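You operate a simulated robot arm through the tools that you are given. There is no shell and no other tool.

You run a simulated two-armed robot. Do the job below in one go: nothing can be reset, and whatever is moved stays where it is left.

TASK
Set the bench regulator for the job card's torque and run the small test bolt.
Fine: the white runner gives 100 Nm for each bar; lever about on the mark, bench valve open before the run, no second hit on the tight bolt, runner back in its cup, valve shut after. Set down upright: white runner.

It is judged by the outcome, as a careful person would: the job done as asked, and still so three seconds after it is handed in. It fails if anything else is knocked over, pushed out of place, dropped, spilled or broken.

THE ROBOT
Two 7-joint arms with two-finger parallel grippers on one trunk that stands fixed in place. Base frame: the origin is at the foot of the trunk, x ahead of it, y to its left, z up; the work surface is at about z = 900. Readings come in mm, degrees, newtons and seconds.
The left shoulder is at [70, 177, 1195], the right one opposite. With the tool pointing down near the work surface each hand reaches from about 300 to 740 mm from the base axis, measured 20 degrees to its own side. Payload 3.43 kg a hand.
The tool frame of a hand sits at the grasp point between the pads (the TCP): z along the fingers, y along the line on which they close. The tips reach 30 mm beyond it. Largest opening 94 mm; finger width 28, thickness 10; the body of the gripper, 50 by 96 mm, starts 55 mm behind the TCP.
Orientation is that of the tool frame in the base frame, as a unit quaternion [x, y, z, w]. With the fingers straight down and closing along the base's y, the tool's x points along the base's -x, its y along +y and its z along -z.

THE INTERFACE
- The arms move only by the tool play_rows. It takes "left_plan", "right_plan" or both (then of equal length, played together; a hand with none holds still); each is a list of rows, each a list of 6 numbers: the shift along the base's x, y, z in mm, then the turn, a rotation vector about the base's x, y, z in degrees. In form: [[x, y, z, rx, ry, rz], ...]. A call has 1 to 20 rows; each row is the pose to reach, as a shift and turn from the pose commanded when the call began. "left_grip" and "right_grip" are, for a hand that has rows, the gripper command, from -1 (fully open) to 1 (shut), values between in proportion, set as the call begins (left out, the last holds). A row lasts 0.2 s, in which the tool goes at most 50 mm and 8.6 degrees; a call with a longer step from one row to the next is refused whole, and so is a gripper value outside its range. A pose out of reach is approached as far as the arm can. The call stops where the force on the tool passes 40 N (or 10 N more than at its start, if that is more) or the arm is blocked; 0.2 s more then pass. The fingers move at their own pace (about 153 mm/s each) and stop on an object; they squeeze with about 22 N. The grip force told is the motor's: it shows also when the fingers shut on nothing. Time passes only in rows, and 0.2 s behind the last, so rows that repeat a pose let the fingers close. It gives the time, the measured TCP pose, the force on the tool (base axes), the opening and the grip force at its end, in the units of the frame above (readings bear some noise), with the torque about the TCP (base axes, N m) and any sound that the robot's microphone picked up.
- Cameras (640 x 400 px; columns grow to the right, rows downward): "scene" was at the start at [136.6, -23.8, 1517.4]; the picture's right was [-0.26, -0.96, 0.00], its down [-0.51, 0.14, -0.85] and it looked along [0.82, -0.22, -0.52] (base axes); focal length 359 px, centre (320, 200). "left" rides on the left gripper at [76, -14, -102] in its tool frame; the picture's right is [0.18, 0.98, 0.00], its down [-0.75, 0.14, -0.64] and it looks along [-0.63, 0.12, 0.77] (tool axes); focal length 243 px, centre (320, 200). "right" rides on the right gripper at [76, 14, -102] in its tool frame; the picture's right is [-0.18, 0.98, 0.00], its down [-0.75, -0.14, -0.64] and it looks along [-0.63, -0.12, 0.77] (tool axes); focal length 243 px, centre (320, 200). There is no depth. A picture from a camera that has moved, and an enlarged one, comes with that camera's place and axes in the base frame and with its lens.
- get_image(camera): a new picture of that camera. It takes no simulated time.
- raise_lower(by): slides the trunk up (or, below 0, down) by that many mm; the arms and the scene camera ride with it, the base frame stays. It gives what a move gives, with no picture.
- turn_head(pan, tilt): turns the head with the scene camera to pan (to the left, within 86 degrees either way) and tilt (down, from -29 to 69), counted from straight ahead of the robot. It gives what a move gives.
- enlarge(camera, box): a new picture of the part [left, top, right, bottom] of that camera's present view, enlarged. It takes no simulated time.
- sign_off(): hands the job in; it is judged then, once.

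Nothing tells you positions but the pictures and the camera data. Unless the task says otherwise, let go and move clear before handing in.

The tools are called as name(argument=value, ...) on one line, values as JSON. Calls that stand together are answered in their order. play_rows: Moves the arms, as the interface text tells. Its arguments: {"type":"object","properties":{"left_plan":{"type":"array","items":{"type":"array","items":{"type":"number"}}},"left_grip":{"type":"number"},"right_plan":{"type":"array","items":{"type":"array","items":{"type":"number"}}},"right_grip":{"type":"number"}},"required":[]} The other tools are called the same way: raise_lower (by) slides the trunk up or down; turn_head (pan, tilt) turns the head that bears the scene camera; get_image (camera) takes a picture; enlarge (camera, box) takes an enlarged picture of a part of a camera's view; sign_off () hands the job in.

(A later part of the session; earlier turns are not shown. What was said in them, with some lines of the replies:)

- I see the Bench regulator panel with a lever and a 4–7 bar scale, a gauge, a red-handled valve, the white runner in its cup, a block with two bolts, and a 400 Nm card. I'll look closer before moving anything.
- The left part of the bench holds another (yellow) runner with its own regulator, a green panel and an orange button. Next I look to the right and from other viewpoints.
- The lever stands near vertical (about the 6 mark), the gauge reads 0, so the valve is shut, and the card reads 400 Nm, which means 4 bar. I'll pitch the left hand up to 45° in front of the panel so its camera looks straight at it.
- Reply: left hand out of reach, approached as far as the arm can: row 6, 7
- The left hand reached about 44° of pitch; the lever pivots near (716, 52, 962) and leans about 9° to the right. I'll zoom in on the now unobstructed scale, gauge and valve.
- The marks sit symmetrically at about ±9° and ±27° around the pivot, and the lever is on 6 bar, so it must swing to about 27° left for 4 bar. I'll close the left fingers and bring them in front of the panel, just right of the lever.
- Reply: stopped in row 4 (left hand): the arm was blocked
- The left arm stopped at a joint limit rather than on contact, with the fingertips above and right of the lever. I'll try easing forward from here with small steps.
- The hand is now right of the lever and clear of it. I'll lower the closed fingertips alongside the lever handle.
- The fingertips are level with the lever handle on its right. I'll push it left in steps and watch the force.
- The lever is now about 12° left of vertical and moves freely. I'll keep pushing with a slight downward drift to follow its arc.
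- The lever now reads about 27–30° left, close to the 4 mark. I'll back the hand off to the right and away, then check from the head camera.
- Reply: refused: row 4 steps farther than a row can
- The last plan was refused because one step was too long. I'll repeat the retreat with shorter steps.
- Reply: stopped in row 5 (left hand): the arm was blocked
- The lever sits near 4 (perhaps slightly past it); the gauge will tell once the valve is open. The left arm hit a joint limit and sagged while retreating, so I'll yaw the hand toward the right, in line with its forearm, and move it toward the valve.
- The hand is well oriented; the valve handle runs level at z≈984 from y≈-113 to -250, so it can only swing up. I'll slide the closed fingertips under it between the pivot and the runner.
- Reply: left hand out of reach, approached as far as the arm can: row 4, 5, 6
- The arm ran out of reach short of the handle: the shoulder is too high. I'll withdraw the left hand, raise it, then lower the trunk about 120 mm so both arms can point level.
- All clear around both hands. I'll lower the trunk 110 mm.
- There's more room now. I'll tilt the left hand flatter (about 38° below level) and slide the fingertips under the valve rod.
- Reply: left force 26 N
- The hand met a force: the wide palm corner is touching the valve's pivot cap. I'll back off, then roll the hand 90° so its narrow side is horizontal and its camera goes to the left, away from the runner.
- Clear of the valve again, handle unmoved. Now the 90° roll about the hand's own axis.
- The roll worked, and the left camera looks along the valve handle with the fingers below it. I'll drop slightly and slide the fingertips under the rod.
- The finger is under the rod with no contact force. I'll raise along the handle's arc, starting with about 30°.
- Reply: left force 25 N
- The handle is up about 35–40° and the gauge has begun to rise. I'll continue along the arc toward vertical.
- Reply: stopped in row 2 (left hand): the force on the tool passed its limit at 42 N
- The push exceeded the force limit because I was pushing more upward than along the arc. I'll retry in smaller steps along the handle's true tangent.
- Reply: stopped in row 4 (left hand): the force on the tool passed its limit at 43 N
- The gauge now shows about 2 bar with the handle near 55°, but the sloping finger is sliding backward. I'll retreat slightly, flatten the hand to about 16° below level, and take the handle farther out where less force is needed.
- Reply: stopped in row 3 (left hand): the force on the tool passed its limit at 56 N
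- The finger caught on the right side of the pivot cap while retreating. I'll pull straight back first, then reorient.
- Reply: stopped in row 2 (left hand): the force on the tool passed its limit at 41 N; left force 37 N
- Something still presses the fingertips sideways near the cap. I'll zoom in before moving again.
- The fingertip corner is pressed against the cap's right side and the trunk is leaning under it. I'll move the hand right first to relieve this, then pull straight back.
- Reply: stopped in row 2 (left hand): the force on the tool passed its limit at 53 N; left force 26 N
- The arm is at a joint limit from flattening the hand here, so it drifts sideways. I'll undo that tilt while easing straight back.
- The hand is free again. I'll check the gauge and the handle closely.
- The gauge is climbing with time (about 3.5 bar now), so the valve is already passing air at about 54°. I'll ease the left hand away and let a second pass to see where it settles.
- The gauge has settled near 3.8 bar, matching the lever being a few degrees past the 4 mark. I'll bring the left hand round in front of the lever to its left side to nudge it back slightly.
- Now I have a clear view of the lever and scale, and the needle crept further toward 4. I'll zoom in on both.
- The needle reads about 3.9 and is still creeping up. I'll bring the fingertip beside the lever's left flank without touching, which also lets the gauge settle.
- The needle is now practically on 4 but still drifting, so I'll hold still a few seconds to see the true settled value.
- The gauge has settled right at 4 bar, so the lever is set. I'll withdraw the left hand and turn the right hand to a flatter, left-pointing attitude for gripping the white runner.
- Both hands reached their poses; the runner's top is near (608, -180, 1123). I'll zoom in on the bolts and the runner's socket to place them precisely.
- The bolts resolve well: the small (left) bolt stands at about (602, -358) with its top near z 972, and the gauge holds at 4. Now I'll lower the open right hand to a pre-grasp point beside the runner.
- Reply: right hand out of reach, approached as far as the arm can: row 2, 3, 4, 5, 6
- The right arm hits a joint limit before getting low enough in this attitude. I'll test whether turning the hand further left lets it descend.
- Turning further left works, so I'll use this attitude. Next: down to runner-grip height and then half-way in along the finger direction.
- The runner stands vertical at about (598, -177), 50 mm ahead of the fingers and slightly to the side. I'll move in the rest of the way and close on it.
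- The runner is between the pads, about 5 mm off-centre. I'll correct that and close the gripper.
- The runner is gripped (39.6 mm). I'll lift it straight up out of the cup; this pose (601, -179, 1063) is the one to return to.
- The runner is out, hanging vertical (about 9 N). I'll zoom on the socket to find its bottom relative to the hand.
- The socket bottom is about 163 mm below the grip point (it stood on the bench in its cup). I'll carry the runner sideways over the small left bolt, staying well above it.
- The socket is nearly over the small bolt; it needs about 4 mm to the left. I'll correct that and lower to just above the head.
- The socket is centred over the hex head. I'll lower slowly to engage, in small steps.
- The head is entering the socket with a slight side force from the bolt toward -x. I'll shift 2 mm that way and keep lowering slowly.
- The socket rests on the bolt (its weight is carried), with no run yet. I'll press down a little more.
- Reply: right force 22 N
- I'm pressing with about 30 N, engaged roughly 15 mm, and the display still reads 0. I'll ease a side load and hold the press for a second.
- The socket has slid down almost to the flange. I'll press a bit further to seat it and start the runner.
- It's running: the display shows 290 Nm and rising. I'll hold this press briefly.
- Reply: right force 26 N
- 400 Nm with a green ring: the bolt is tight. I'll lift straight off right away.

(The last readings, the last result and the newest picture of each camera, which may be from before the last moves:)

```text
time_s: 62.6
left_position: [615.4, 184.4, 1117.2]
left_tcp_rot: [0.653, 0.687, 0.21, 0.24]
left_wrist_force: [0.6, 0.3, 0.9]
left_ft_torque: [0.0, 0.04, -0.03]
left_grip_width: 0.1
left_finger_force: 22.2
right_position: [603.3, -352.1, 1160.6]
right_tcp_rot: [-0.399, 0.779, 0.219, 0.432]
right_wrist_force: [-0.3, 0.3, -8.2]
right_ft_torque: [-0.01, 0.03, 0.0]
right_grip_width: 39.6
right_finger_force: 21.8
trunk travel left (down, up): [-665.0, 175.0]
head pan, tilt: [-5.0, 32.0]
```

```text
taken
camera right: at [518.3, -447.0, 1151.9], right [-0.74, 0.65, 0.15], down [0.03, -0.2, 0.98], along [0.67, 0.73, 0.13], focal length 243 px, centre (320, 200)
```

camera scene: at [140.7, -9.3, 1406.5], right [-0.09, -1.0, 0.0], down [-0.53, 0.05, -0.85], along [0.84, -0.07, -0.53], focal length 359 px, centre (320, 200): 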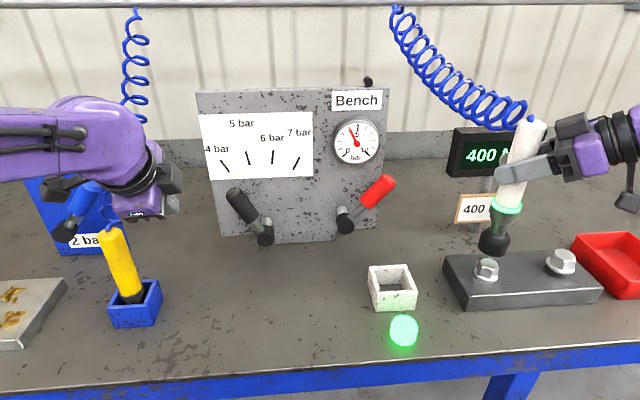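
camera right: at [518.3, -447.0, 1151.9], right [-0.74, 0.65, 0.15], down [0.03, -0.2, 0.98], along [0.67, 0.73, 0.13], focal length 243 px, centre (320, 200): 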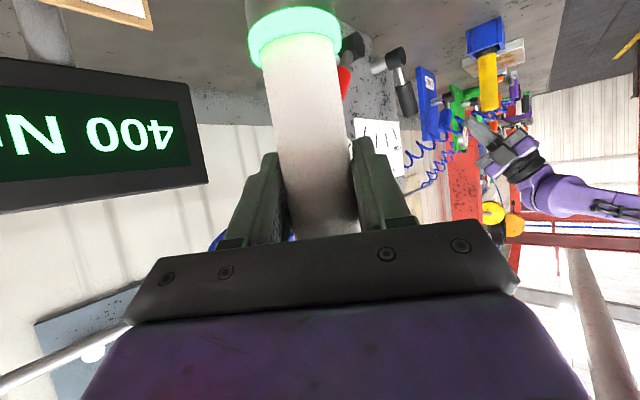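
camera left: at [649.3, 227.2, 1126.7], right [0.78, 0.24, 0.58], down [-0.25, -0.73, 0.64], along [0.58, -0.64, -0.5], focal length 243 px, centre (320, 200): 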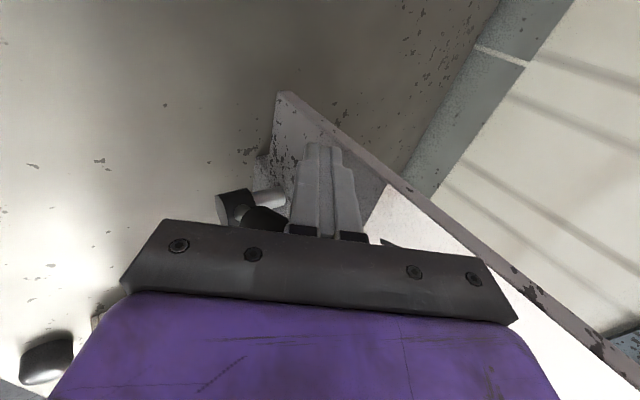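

The display holds 400 Nm and the bench lamp is green. I'll carry the runner back to the pose directly above its cup.

play_rows(right_plan=[[0, 15, 8, 0, 0, 0], [0, 40, 10, 0, 0, 0], [0, 70, 10, 0, 0, 0], [0, 100, 10, 0, 0, 0], [-1, 130, 10, 0, 0, 0], [-1, 155, 8, 0, 0, 0], [-1, 171, 5, 0, 0, 0], [-1, 171, 5, 0, 0, 0]])

enlarge(camera="scene", box=[360, 190, 440, 320])

get_image(camera="right")

get_image(camera="scene")

```text
time_s: 64.4
left_position: [615.4, 184.1, 1118.3]
left_tcp_rot: [0.654, 0.686, 0.211, 0.24]
left_wrist_force: [-1.1, 0.1, 0.5]
left_ft_torque: [0.0, 0.01, -0.02]
left_grip_width: 0.0
left_finger_force: 22.3
right_position: [602.9, -181.3, 1166.7]
right_tcp_rot: [-0.398, 0.778, 0.22, 0.433]
right_wrist_force: [-0.1, -0.6, -9.3]
right_ft_torque: [0.01, 0.02, -0.02]
right_grip_width: 39.7
right_finger_force: 22.3
trunk travel left (down, up): [-665.0, 175.0]
head pan, tilt: [-5.0, 32.0]
```

```text
3.08 times, centred on (400, 255) of scene
camera zoom: at [140.5, -9.2, 1406.5], right [-0.09, -1.0, 0.0], down [-0.53, 0.05, -0.85], along [0.84, -0.07, -0.53], focal length 1106 px, centre (74, 31)
```

zoom: 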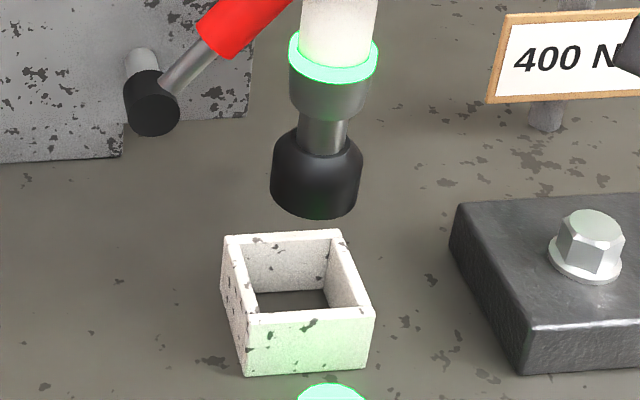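

```text
taken
camera right: at [516.6, -276.1, 1156.8], right [-0.74, 0.65, 0.15], down [0.03, -0.2, 0.98], along [0.67, 0.73, 0.13], focal length 243 px, centre (320, 200)
```

right: 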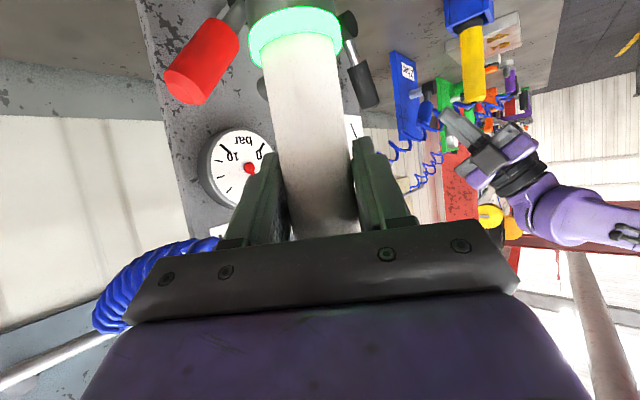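

```text
taken
camera scene: at [140.5, -9.2, 1406.5], right [-0.09, -1.0, 0.0], down [-0.53, 0.05, -0.85], along [0.84, -0.07, -0.53], focal length 359 px, centre (320, 200)
```

scene: 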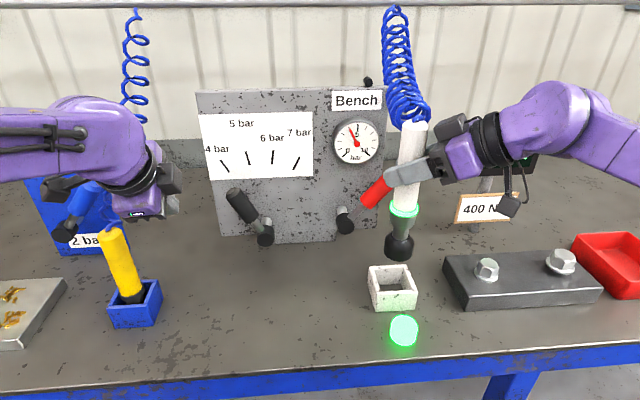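

Compared with the earlier picture, the socket sits about 1.5 mm further right and 2 mm higher. I'll correct that and lower to just above the cup to check alignment.

play_rows(right_plan=[[0, 1.5, -12, 0, 0, 0], [0, 1.5, -26, 0, 0, 0], [0, 1.5, -40, 0, 0, 0], [0, 1.5, -50, 0, 0, 0], [0, 1.5, -50, 0, 0, 0]])

enlarge(camera="scene", box=[360, 220, 440, 320])

```text
time_s: 65.6
left_position: [615.2, 184.6, 1117.2]
left_tcp_rot: [0.652, 0.687, 0.211, 0.24]
left_wrist_force: [0.9, -0.4, 0.9]
left_ft_torque: [-0.01, -0.01, 0.03]
left_grip_width: 0.0
left_finger_force: 22.2
right_position: [602.1, -178.4, 1117.4]
right_tcp_rot: [-0.399, 0.778, 0.219, 0.433]
right_wrist_force: [-0.2, 0.2, -9.9]
right_ft_torque: [0.01, -0.05, 0.01]
right_grip_width: 39.9
right_finger_force: 22.0
trunk travel left (down, up): [-665.0, 175.0]
head pan, tilt: [-5.0, 32.0]
```

```text
4.00 times, centred on (400, 270) of scene
camera zoom: at [140.5, -8.7, 1406.6], right [-0.09, -1.0, 0.0], down [-0.53, 0.05, -0.85], along [0.84, -0.07, -0.53], focal length 1438 px, centre (0, -80)
```

zoom: 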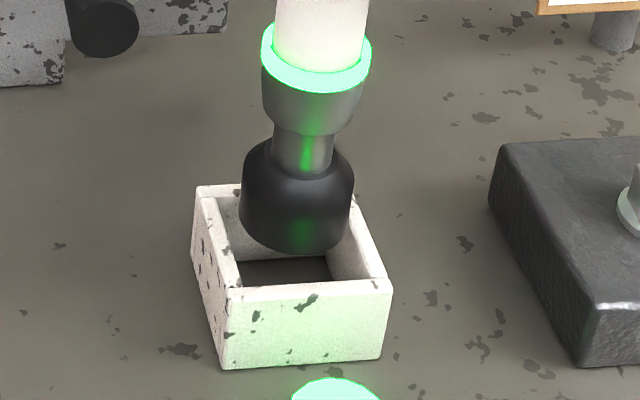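

The socket is centred over the cup within a millimetre. I'll lower it in, slowing near the bottom.

play_rows(right_plan=[[0, 0.5, -10, 0, 0, 0], [0, 0.5, -20, 0, 0, 0], [0, 0.5, -30, 0, 0, 0], [0, 0.5, -40, 0, 0, 0], [0, 0.5, -47, 0, 0, 0], [0, 0.5, -51, 0, 0, 0], [0, 0.5, -54, 0, 0, 0]])

enlarge(camera="scene", box=[350, 160, 530, 330])

```text
time_s: 67.2
left_position: [615.5, 184.5, 1118.9]
left_tcp_rot: [0.653, 0.687, 0.211, 0.239]
left_wrist_force: [-0.4, -0.4, 0.0]
left_ft_torque: [0.02, 0.04, -0.03]
left_grip_width: 0.1
left_finger_force: 22.3
right_position: [604.2, -178.3, 1063.6]
right_tcp_rot: [-0.399, 0.778, 0.219, 0.433]
right_wrist_force: [-1.1, -1.1, -8.2]
right_ft_torque: [0.02, -0.04, -0.03]
right_grip_width: 39.7
right_finger_force: 22.3
trunk travel left (down, up): [-665.0, 175.0]
head pan, tilt: [-5.0, 32.0]
```

```text
2.35 times, centred on (440, 245) of scene
camera zoom: at [140.6, -8.8, 1406.6], right [-0.09, -1.0, 0.0], down [-0.53, 0.05, -0.85], along [0.84, -0.07, -0.53], focal length 846 px, centre (38, 94)
```

zoom: 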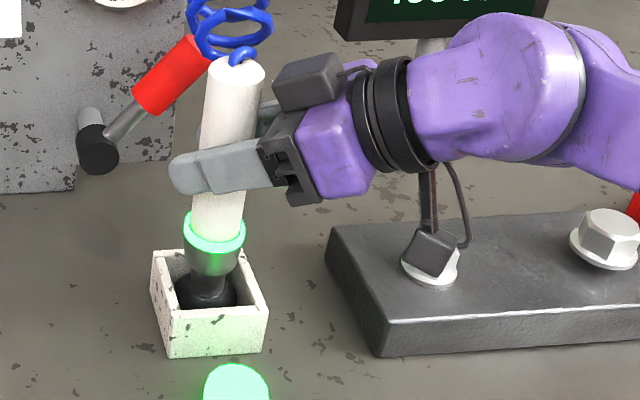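

It's in the cup but still hanging by a couple of millimetres. I'll lower gently until the weight transfers.

play_rows(right_plan=[[0, 0, -1, 0, 0, 0], [0, 0, -2, 0, 0, 0], [0, 0, -3, 0, 0, 0]])

```text
time_s: 68.0
left_position: [613.1, 184.1, 1119.1]
left_tcp_rot: [0.653, 0.687, 0.211, 0.239]
left_wrist_force: [-0.1, -0.3, -0.7]
left_ft_torque: [-0.01, -0.03, -0.05]
left_grip_width: 0.0
left_finger_force: 22.2
right_position: [602.3, -179.6, 1062.9]
right_tcp_rot: [-0.4, 0.777, 0.218, 0.435]
right_wrist_force: [3.4, -2.0, 6.6]
right_ft_torque: [-0.09, -0.14, 0.03]
right_grip_width: 39.5
right_finger_force: 21.8
trunk travel left (down, up): [-665.0, 175.0]
head pan, tilt: [-5.0, 32.0]
```

The runner's weight is on the bench. I'll ease the press by a millimetre and open the gripper.

play_rows(right_plan=[[0, 0, 1.5, 0, 0, 0], [0, 0, 1.5, 0, 0, 0]])

play_rows(right_plan=[[0, 0, 0, 0, 0, 0], [0, 0, 0, 0, 0, 0], [0, 0, 0, 0, 0, 0]], right_grip=-1)

get_image(camera="right")

enlarge(camera="scene", box=[350, 160, 530, 330])

```text
time_s: 68.6
left_position: [612.6, 184.5, 1117.3]
left_tcp_rot: [0.652, 0.687, 0.211, 0.24]
left_wrist_force: [-0.3, 1.5, 0.4]
left_ft_torque: [0.01, -0.04, -0.01]
left_grip_width: 0.0
left_finger_force: 22.0
right_position: [603.3, -179.0, 1063.9]
right_tcp_rot: [-0.399, 0.777, 0.218, 0.434]
right_wrist_force: [5.1, -2.0, 6.7]
right_ft_torque: [-0.06, -0.51, -0.05]
right_grip_width: 39.7
right_finger_force: 22.1
trunk travel left (down, up): [-665.0, 175.0]
head pan, tilt: [-5.0, 32.0]
```

```text
time_s: 69.4
left_position: [613.0, 183.8, 1118.7]
left_tcp_rot: [0.652, 0.687, 0.211, 0.241]
left_wrist_force: [1.4, 0.5, -0.6]
left_ft_torque: [-0.02, -0.02, 0.02]
left_grip_width: 0.3
left_finger_force: 21.9
right_position: [601.3, -178.5, 1062.9]
right_tcp_rot: [-0.4, 0.778, 0.219, 0.433]
right_wrist_force: [-0.8, -0.7, -1.0]
right_ft_torque: [0.01, -0.01, 0.0]
right_grip_width: 94.1
right_finger_force: 0.0
trunk travel left (down, up): [-665.0, 175.0]
head pan, tilt: [-5.0, 32.0]
```

```text
taken
camera right: at [515.7, -272.8, 1052.8], right [-0.74, 0.65, 0.15], down [0.02, -0.2, 0.98], along [0.67, 0.73, 0.13], focal length 243 px, centre (320, 200)
```

right: 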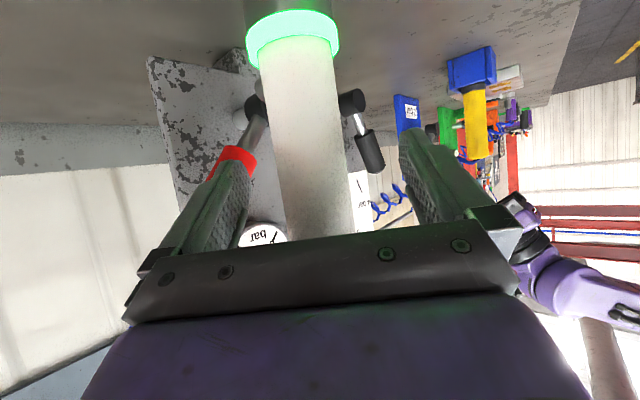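

```text
2.35 times, centred on (440, 245) of scene
camera zoom: at [139.1, -8.3, 1406.7], right [-0.09, -1.0, 0.0], down [-0.53, 0.05, -0.85], along [0.84, -0.07, -0.53], focal length 846 px, centre (38, 94)
```

zoom: 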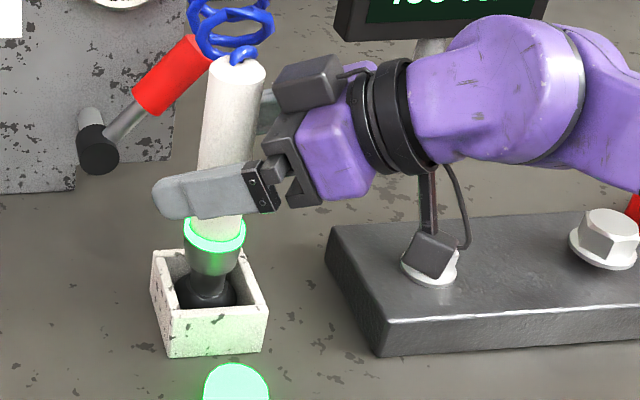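

The runner stands upright in its cup. I'll withdraw the right hand back along its approach and raise it clear.

play_rows(right_plan=[[-6, -8, 0, 0, 0, 0], [-15, -20, 0, 0, 0, 0], [-27, -36, 0, 0, 0, 0], [-39, -53, 0, 0, 0, 0], [-50, -70, 5, 0, 0, 0], [-58, -88, 15, 0, 0, 0], [-64, -105, 35, 0, 0, 0], [-70, -120, 65, 0, 0, 0], [-70, -130, 95, 0, 0, 0], [-70, -130, 95, 0, 0, 0]])

get_image(camera="scene")

enlarge(camera="scene", box=[330, 160, 510, 330])

```text
time_s: 71.6
left_position: [614.0, 184.9, 1117.8]
left_tcp_rot: [0.653, 0.687, 0.212, 0.241]
left_wrist_force: [-1.0, 0.7, 0.8]
left_ft_torque: [-0.03, 0.01, -0.01]
left_grip_width: 0.0
left_finger_force: 21.7
right_position: [531.8, -307.5, 1156.8]
right_tcp_rot: [-0.4, 0.778, 0.218, 0.433]
right_wrist_force: [1.0, -0.5, 0.5]
right_ft_torque: [-0.02, 0.0, 0.02]
right_grip_width: 93.9
right_finger_force: 0.0
trunk travel left (down, up): [-665.0, 175.0]
head pan, tilt: [-5.0, 32.0]
```

```text
taken
camera scene: at [139.2, -8.6, 1406.7], right [-0.09, -1.0, 0.0], down [-0.53, 0.05, -0.85], along [0.84, -0.07, -0.53], focal length 359 px, centre (320, 200)
```

scene: 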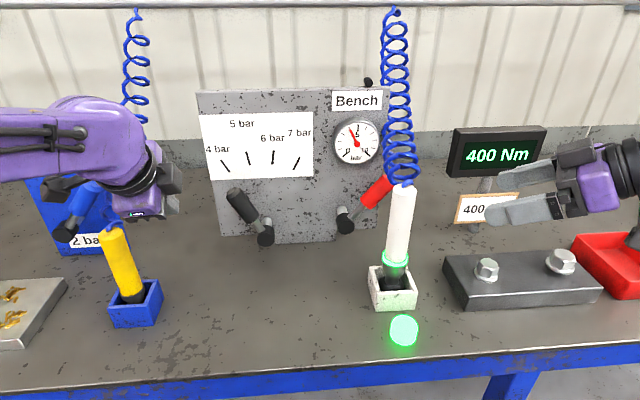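

```text
2.35 times, centred on (420, 245) of scene
camera zoom: at [139.2, -8.6, 1406.7], right [-0.09, -1.0, 0.0], down [-0.53, 0.05, -0.85], along [0.84, -0.07, -0.53], focal length 846 px, centre (85, 94)
```

zoom: 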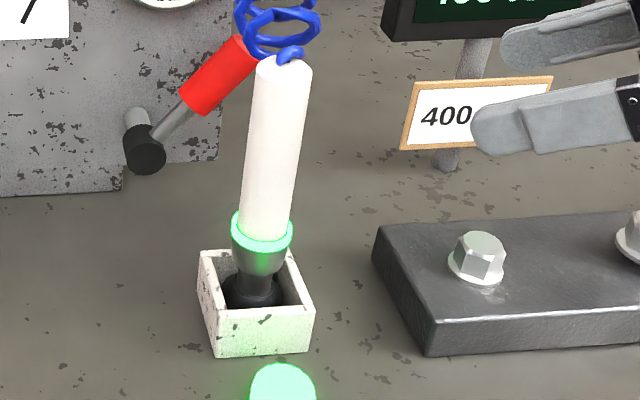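

Bolt, lamp and runner all look right. Now to shut the valve: I'll bring the left hand back across in front of the panel with the attitude that worked before, staying high.

play_rows(left_plan=[[4, -30, -5, -0.2, -2.1, -4.6], [8, -62, -10, -0.4, -4.3, -9.1], [12, -94, -15, -0.5, -6.5, -13.7], [16, -126, -18, -0.7, -8.6, -18.3], [20, -158, -18, -0.9, -10.8, -22.8], [24, -190, -18, -1.1, -12.9, -27.4], [26, -220, -18, -1.2, -15.1, -31.9], [28, -245, -18, -1.4, -17.2, -36.5], [28, -245, -18, -1.4, -17.2, -36.5]])

get_image(camera="left")

get_image(camera="scene")

```text
time_s: 73.6
left_position: [642.6, -61.1, 1101.0]
left_tcp_rot: [0.793, 0.407, 0.211, 0.401]
left_wrist_force: [-0.1, 0.3, -0.6]
left_ft_torque: [-0.04, -0.03, 0.0]
left_grip_width: 0.2
left_finger_force: 21.6
right_position: [532.3, -306.7, 1157.5]
right_tcp_rot: [-0.4, 0.778, 0.218, 0.433]
right_wrist_force: [-0.2, -0.1, 0.2]
right_ft_torque: [-0.03, 0.01, 0.01]
right_grip_width: 93.9
right_finger_force: 0.2
trunk travel left (down, up): [-665.0, 175.0]
head pan, tilt: [-5.0, 32.0]
```

```text
taken
camera left: at [612.3, 52.8, 1150.3], right [0.58, -0.19, 0.8], down [-0.79, -0.37, 0.49], along [0.2, -0.91, -0.36], focal length 243 px, centre (320, 200)
```

left: 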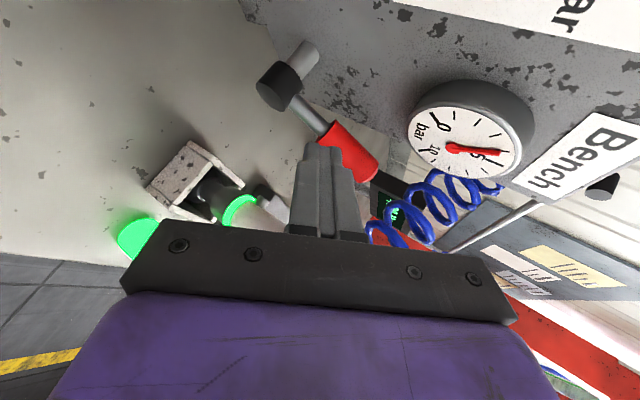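

```text
taken
camera scene: at [138.8, -8.2, 1406.8], right [-0.09, -1.0, 0.0], down [-0.53, 0.05, -0.85], along [0.84, -0.07, -0.53], focal length 359 px, centre (320, 200)
```

scene: 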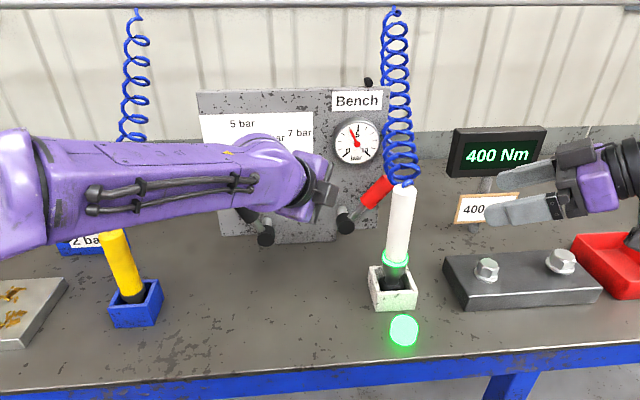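

The hand is in front of the valve with a good view. I'll move the fingertips to the upper-left side of the handle.

play_rows(left_plan=[[16, -10, -8, 0, 0, 0], [32, -22, -17, 0, 0, 0], [48, -34, -26, 0, 0, 0], [64, -46, -35, 0, 0, 0], [64, -46, -35, 0, 0, 0]])

get_image(camera="left")

get_image(camera="scene")

```text
time_s: 74.8
left_position: [705.4, -106.4, 1066.6]
left_tcp_rot: [0.793, 0.407, 0.212, 0.4]
left_wrist_force: [0.9, 0.3, 0.8]
left_ft_torque: [0.01, -0.02, 0.04]
left_grip_width: 0.2
left_finger_force: 22.2
right_position: [532.1, -306.4, 1157.2]
right_tcp_rot: [-0.4, 0.778, 0.219, 0.433]
right_wrist_force: [0.2, 0.0, 0.9]
right_ft_torque: [0.0, 0.03, 0.01]
right_grip_width: 93.7
right_finger_force: 0.0
trunk travel left (down, up): [-665.0, 175.0]
head pan, tilt: [-5.0, 32.0]
```

```text
taken
camera left: at [675.5, 7.9, 1115.3], right [0.58, -0.19, 0.79], down [-0.79, -0.37, 0.49], along [0.2, -0.91, -0.36], focal length 243 px, centre (320, 200)
```

left: 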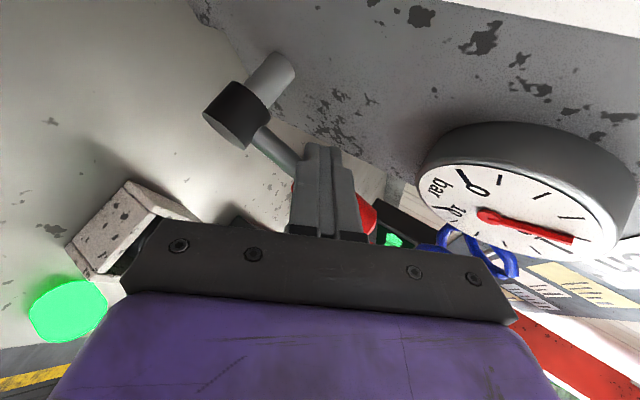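

```text
taken
camera scene: at [138.3, -8.0, 1406.8], right [-0.09, -1.0, 0.0], down [-0.53, 0.05, -0.85], along [0.85, -0.07, -0.53], focal length 359 px, centre (320, 200)
```

scene: 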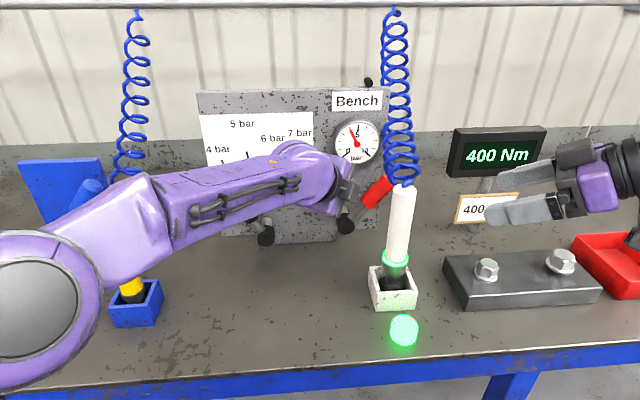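

The fingers lie on the handle's upper-left side. I'll push it right and down along its arc in small steps.

play_rows(left_plan=[[0, -6, -4, 0, 0, 0], [0, -11, -8, 0, 0, 0], [0, -16, -12, 0, 0, 0], [0, -22, -17, 0, 0, 0], [0, -28, -22, 0, 0, 0]])

get_image(camera="left")

enlarge(camera="scene", box=[290, 100, 450, 330])

```text
time_s: 76.0
left_position: [705.4, -134.0, 1043.4]
left_tcp_rot: [0.793, 0.408, 0.211, 0.4]
left_wrist_force: [-3.5, 5.0, -0.1]
left_ft_torque: [0.09, 0.06, -0.03]
left_grip_width: 0.0
left_finger_force: 21.8
right_position: [532.2, -306.0, 1157.1]
right_tcp_rot: [-0.399, 0.778, 0.218, 0.433]
right_wrist_force: [0.6, 0.5, 0.4]
right_ft_torque: [-0.02, -0.03, -0.01]
right_grip_width: 94.1
right_finger_force: 0.1
trunk travel left (down, up): [-665.0, 175.0]
head pan, tilt: [-5.0, 32.0]
```

```text
taken
camera left: at [675.8, -19.2, 1092.3], right [0.58, -0.19, 0.79], down [-0.79, -0.37, 0.49], along [0.2, -0.91, -0.36], focal length 243 px, centre (320, 200)
```

left: 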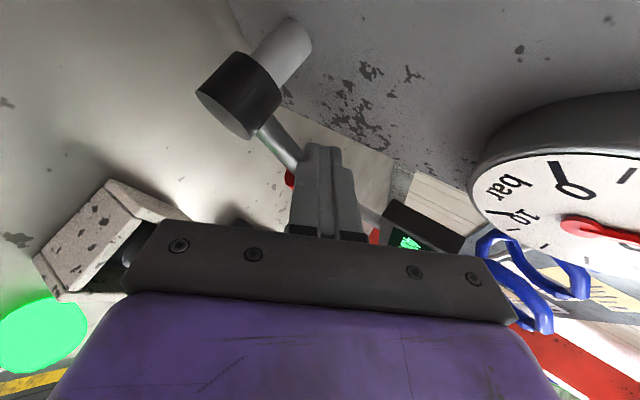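

```text
1.74 times, centred on (370, 215) of scene
camera zoom: at [138.4, -7.1, 1406.7], right [-0.09, -1.0, 0.0], down [-0.53, 0.05, -0.85], along [0.85, -0.07, -0.53], focal length 625 px, centre (233, 174)
```

zoom: 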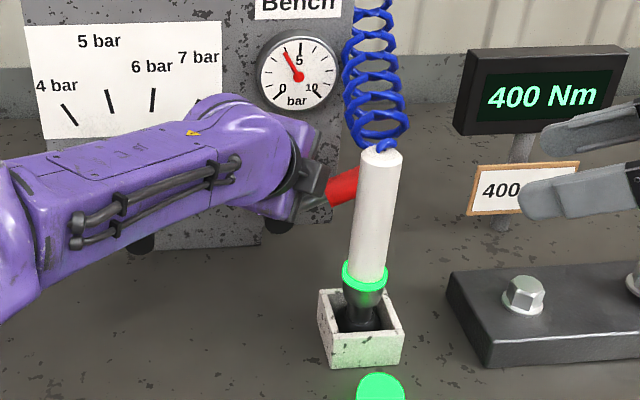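

It's turning easily with little force. I'll continue down toward level.

play_rows(left_plan=[[0, -4, -6, 0, 0, 0], [0, -8, -12, 0, 0, 0], [0, -12, -18, 0, 0, 0], [0, -15, -24, 0, 0, 0], [0, -16, -30, 0, 0, 0]])

get_image(camera="left")

enlarge(camera="scene", box=[290, 100, 450, 330])

```text
time_s: 77.2
left_position: [707.4, -146.9, 1020.3]
left_tcp_rot: [0.79, 0.408, 0.214, 0.405]
left_wrist_force: [-0.2, 13.5, 18.5]
left_ft_torque: [-0.17, -0.24, 0.18]
left_grip_width: 0.0
left_finger_force: 22.2
right_position: [529.2, -304.1, 1159.9]
right_tcp_rot: [-0.401, 0.777, 0.218, 0.434]
right_wrist_force: [-0.3, 0.5, 0.3]
right_ft_torque: [-0.01, 0.01, -0.01]
right_grip_width: 94.1
right_finger_force: 0.0
trunk travel left (down, up): [-665.0, 175.0]
head pan, tilt: [-5.0, 32.0]
```

```text
taken
camera left: at [674.9, -32.3, 1068.2], right [0.57, -0.18, 0.8], down [-0.8, -0.37, 0.48], along [0.21, -0.91, -0.35], focal length 243 px, centre (320, 200)
```

left: 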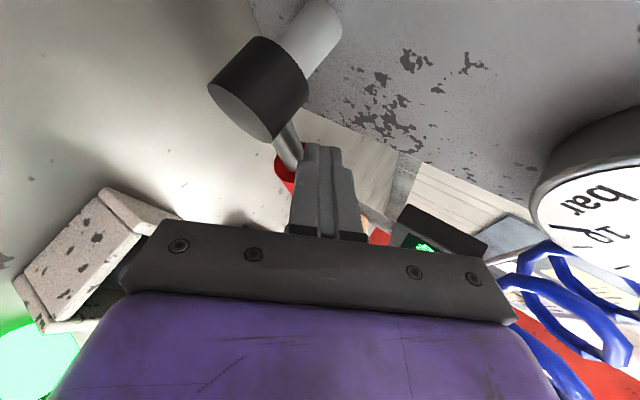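

```text
1.74 times, centred on (370, 215) of scene
camera zoom: at [135.5, -4.2, 1407.5], right [-0.09, -1.0, 0.0], down [-0.53, 0.04, -0.85], along [0.85, -0.07, -0.53], focal length 625 px, centre (233, 174)
```

zoom: 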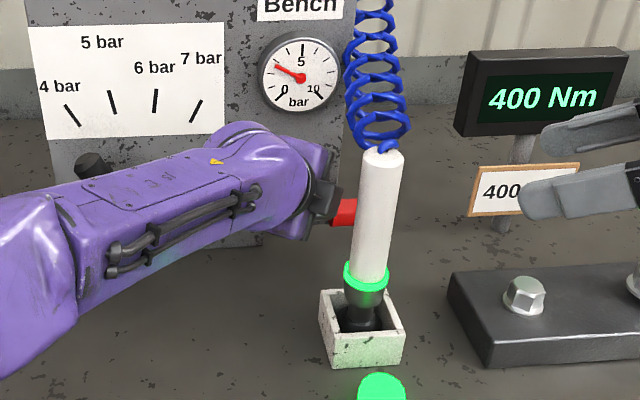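

The gauge is falling and the handle is near level. I'll press down slightly more to reach the stop.

play_rows(left_plan=[[0, 2, -2, 0, 0, 0], [0, 3, -5, 0, 0, 0], [0, 3, -8, 0, 0, 0], [0, 3, -11, 0, 0, 0]])

get_image(camera="left")

enlarge(camera="scene", box=[290, 100, 450, 330])

```text
time_s: 77.9
left_position: [706.3, -146.3, 1019.7]
left_tcp_rot: [0.787, 0.408, 0.215, 0.409]
left_wrist_force: [-11.4, 7.5, 11.1]
left_ft_torque: [-0.1, 0.08, -0.2]
left_grip_width: 0.0
left_finger_force: 21.7
right_position: [527.2, -306.4, 1159.1]
right_tcp_rot: [-0.399, 0.778, 0.216, 0.435]
right_wrist_force: [-0.4, -0.7, 0.1]
right_ft_torque: [0.0, 0.04, -0.01]
right_grip_width: 93.9
right_finger_force: 0.0
trunk travel left (down, up): [-665.0, 175.0]
head pan, tilt: [-5.0, 32.0]
stopped in row 3 (left hand): the force on the tool passed its limit at 41 N (the readings are from after the stop); the commanded pose is now the measured one
```

```text
taken
camera left: at [674.4, -31.6, 1066.8], right [0.56, -0.18, 0.81], down [-0.8, -0.36, 0.48], along [0.21, -0.91, -0.35], focal length 243 px, centre (320, 200)
```

left: 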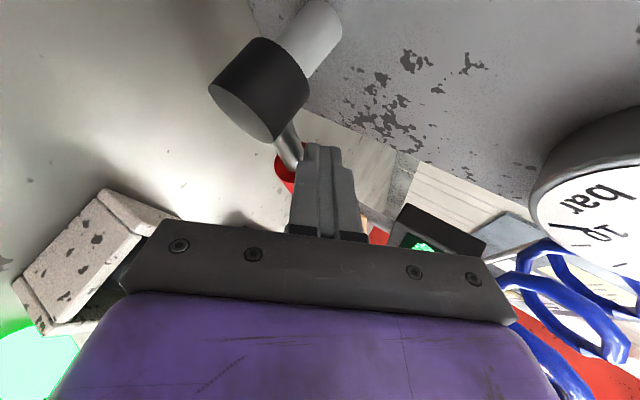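

```text
1.74 times, centred on (370, 215) of scene
camera zoom: at [134.0, -6.0, 1406.8], right [-0.09, -1.0, 0.0], down [-0.52, 0.05, -0.85], along [0.85, -0.08, -0.53], focal length 625 px, centre (233, 174)
```

zoom: 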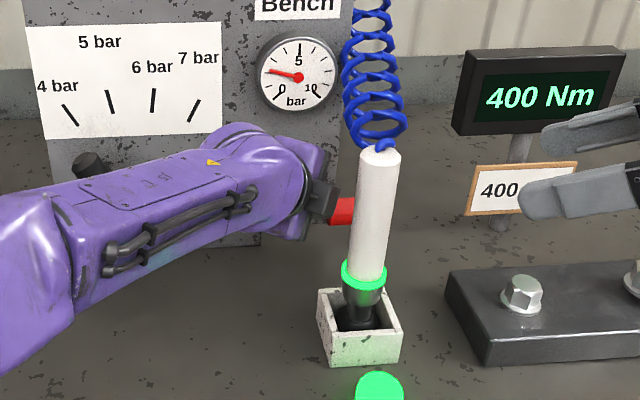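

The handle has stopped and the gauge keeps falling. I'll lift the hand off and back away to inspect it.

play_rows(left_plan=[[0, 2, 10, 0, 0, 0], [-5, 5, 25, 0, 0, 0], [-20, 18, 40, 0, 0, 0], [-36, 34, 52, 0, 0, 0], [-52, 52, 60, 0, 0, 0], [-62, 80, 65, 0, 0, 0], [-66, 110, 70, 0, 0, 5], [-66, 140, 70, 0, 0, 10]])

get_image(camera="left")

enlarge(camera="scene", box=[290, 100, 450, 330])

```text
time_s: 79.7
left_position: [643.4, -5.3, 1087.1]
left_tcp_rot: [0.75, 0.476, 0.249, 0.386]
left_wrist_force: [0.8, 0.0, -0.3]
left_ft_torque: [-0.02, 0.01, 0.0]
left_grip_width: 0.3
left_finger_force: 22.2
right_position: [531.9, -306.0, 1157.3]
right_tcp_rot: [-0.4, 0.778, 0.218, 0.433]
right_wrist_force: [-0.3, 0.3, 0.1]
right_ft_torque: [-0.02, -0.01, 0.05]
right_grip_width: 94.2
right_finger_force: 0.1
trunk travel left (down, up): [-665.0, 175.0]
head pan, tilt: [-5.0, 32.0]
```

```text
taken
camera left: at [592.4, 101.0, 1134.0], right [0.59, -0.08, 0.8], down [-0.72, -0.5, 0.48], along [0.36, -0.86, -0.35], focal length 243 px, centre (320, 200)
```

left: 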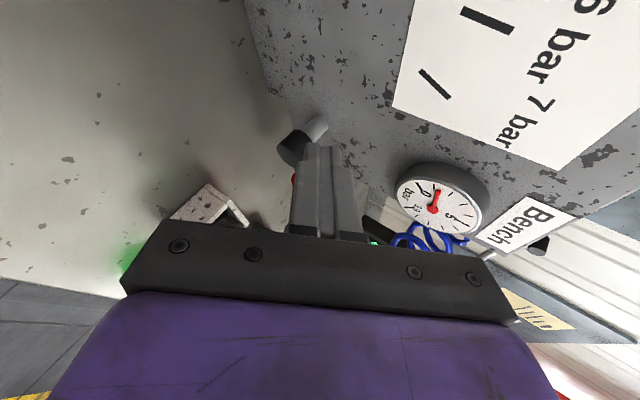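

```text
1.74 times, centred on (370, 215) of scene
camera zoom: at [138.7, -7.9, 1406.8], right [-0.09, -1.0, 0.0], down [-0.53, 0.05, -0.85], along [0.84, -0.07, -0.53], focal length 625 px, centre (233, 174)
```

zoom: 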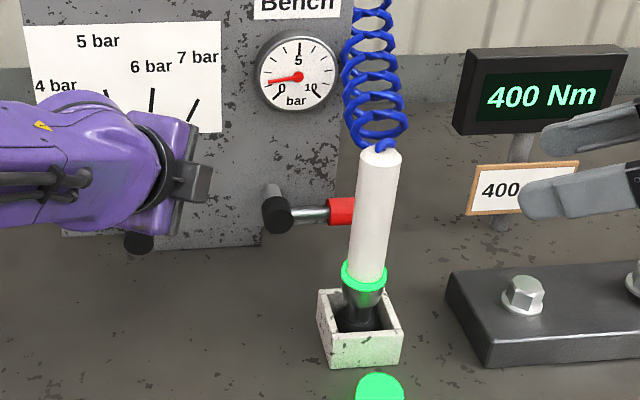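

The handle is back level exactly as at the start, and the gauge is bleeding down. I'll move the left hand further clear and let a few seconds pass.

play_rows(left_plan=[[-4, 30, 10, 0, 0, 4], [-8, 65, 20, 0, 0, 8], [-12, 100, 25, 0, 0, 12], [-16, 135, 28, 0, 0, 16], [-20, 165, 30, 0, 0, 20], [-24, 190, 30, 0, 0, 22], [-24, 190, 30, 0, 0, 22], [-24, 190, 30, 0, 0, 22], [-24, 190, 30, 0, 0, 22], [-24, 190, 30, 0, 0, 22], [-24, 190, 30, 0, 0, 22], [-24, 190, 30, 0, 0, 22], [-24, 190, 30, 0, 0, 22], [-24, 190, 30, 0, 0, 22]])

get_image(camera="scene")

enlarge(camera="scene", box=[190, 80, 430, 330])

```text
time_s: 82.7
left_position: [619.0, 181.9, 1116.9]
left_tcp_rot: [0.645, 0.61, 0.318, 0.332]
left_wrist_force: [0.9, -0.4, 1.3]
left_ft_torque: [-0.01, -0.04, -0.01]
left_grip_width: 0.4
left_finger_force: 21.3
right_position: [532.1, -305.7, 1156.7]
right_tcp_rot: [-0.399, 0.778, 0.219, 0.433]
right_wrist_force: [-1.0, -0.3, 0.1]
right_ft_torque: [0.05, -0.02, -0.03]
right_grip_width: 94.1
right_finger_force: 0.1
trunk travel left (down, up): [-665.0, 175.0]
head pan, tilt: [-5.0, 32.0]
```

```text
taken
camera scene: at [139.1, -8.2, 1406.7], right [-0.09, -1.0, 0.0], down [-0.53, 0.05, -0.85], along [0.84, -0.07, -0.53], focal length 359 px, centre (320, 200)
```

scene: 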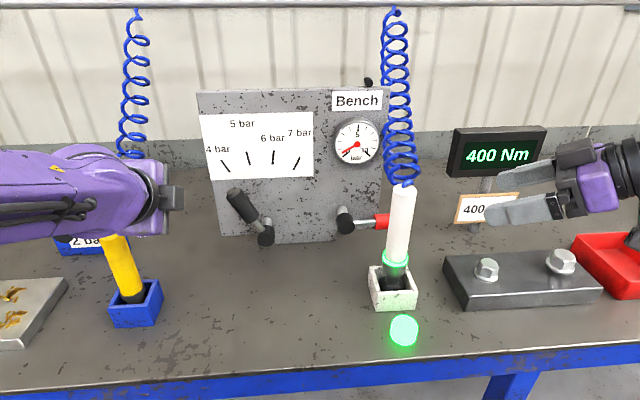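

```text
1.60 times, centred on (310, 205) of scene
camera zoom: at [139.1, -8.2, 1406.7], right [-0.09, -1.0, 0.0], down [-0.53, 0.05, -0.85], along [0.84, -0.07, -0.53], focal length 575 px, centre (336, 192)
```

zoom: 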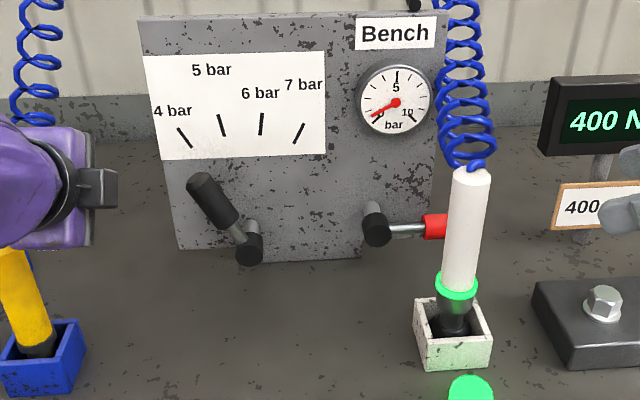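

The valve is shut with the gauge bled down, and the lever sits on 4 bar. The bolt reads 400 Nm with a green lamp, and the white runner stands upright in its cup. Both hands are clear and nothing else looks moved, so I'll hand the job in.

sign_off()

```text
The job is handed in.
```

The job is done and handed in: the small test bolt was run once and the display read 400 Nm, with the green lamp on.

- **Regulator:** the lever is on the 4 bar mark, and the gauge settled at 4 bar before the run. The lever itself looked 2–3° past the mark by my estimate, so I went by the gauge.
- **Valve:** I only got the handle to about 54° rather than fully upright. The gauge still reached the full 4 bar. It is shut again, with the handle level as at the start and the gauge last seen near 0.3 bar and falling.
- **Bolt:** one run only. I lifted the runner off as soon as the display showed 400 Nm.
- **White runner:** back upright in its cup, with both hands clear.

While opening the valve, the left hand pressed hard against the valve's pivot cap several times, at up to about 56 N. I saw no damage, and nothing else looked moved or knocked over.
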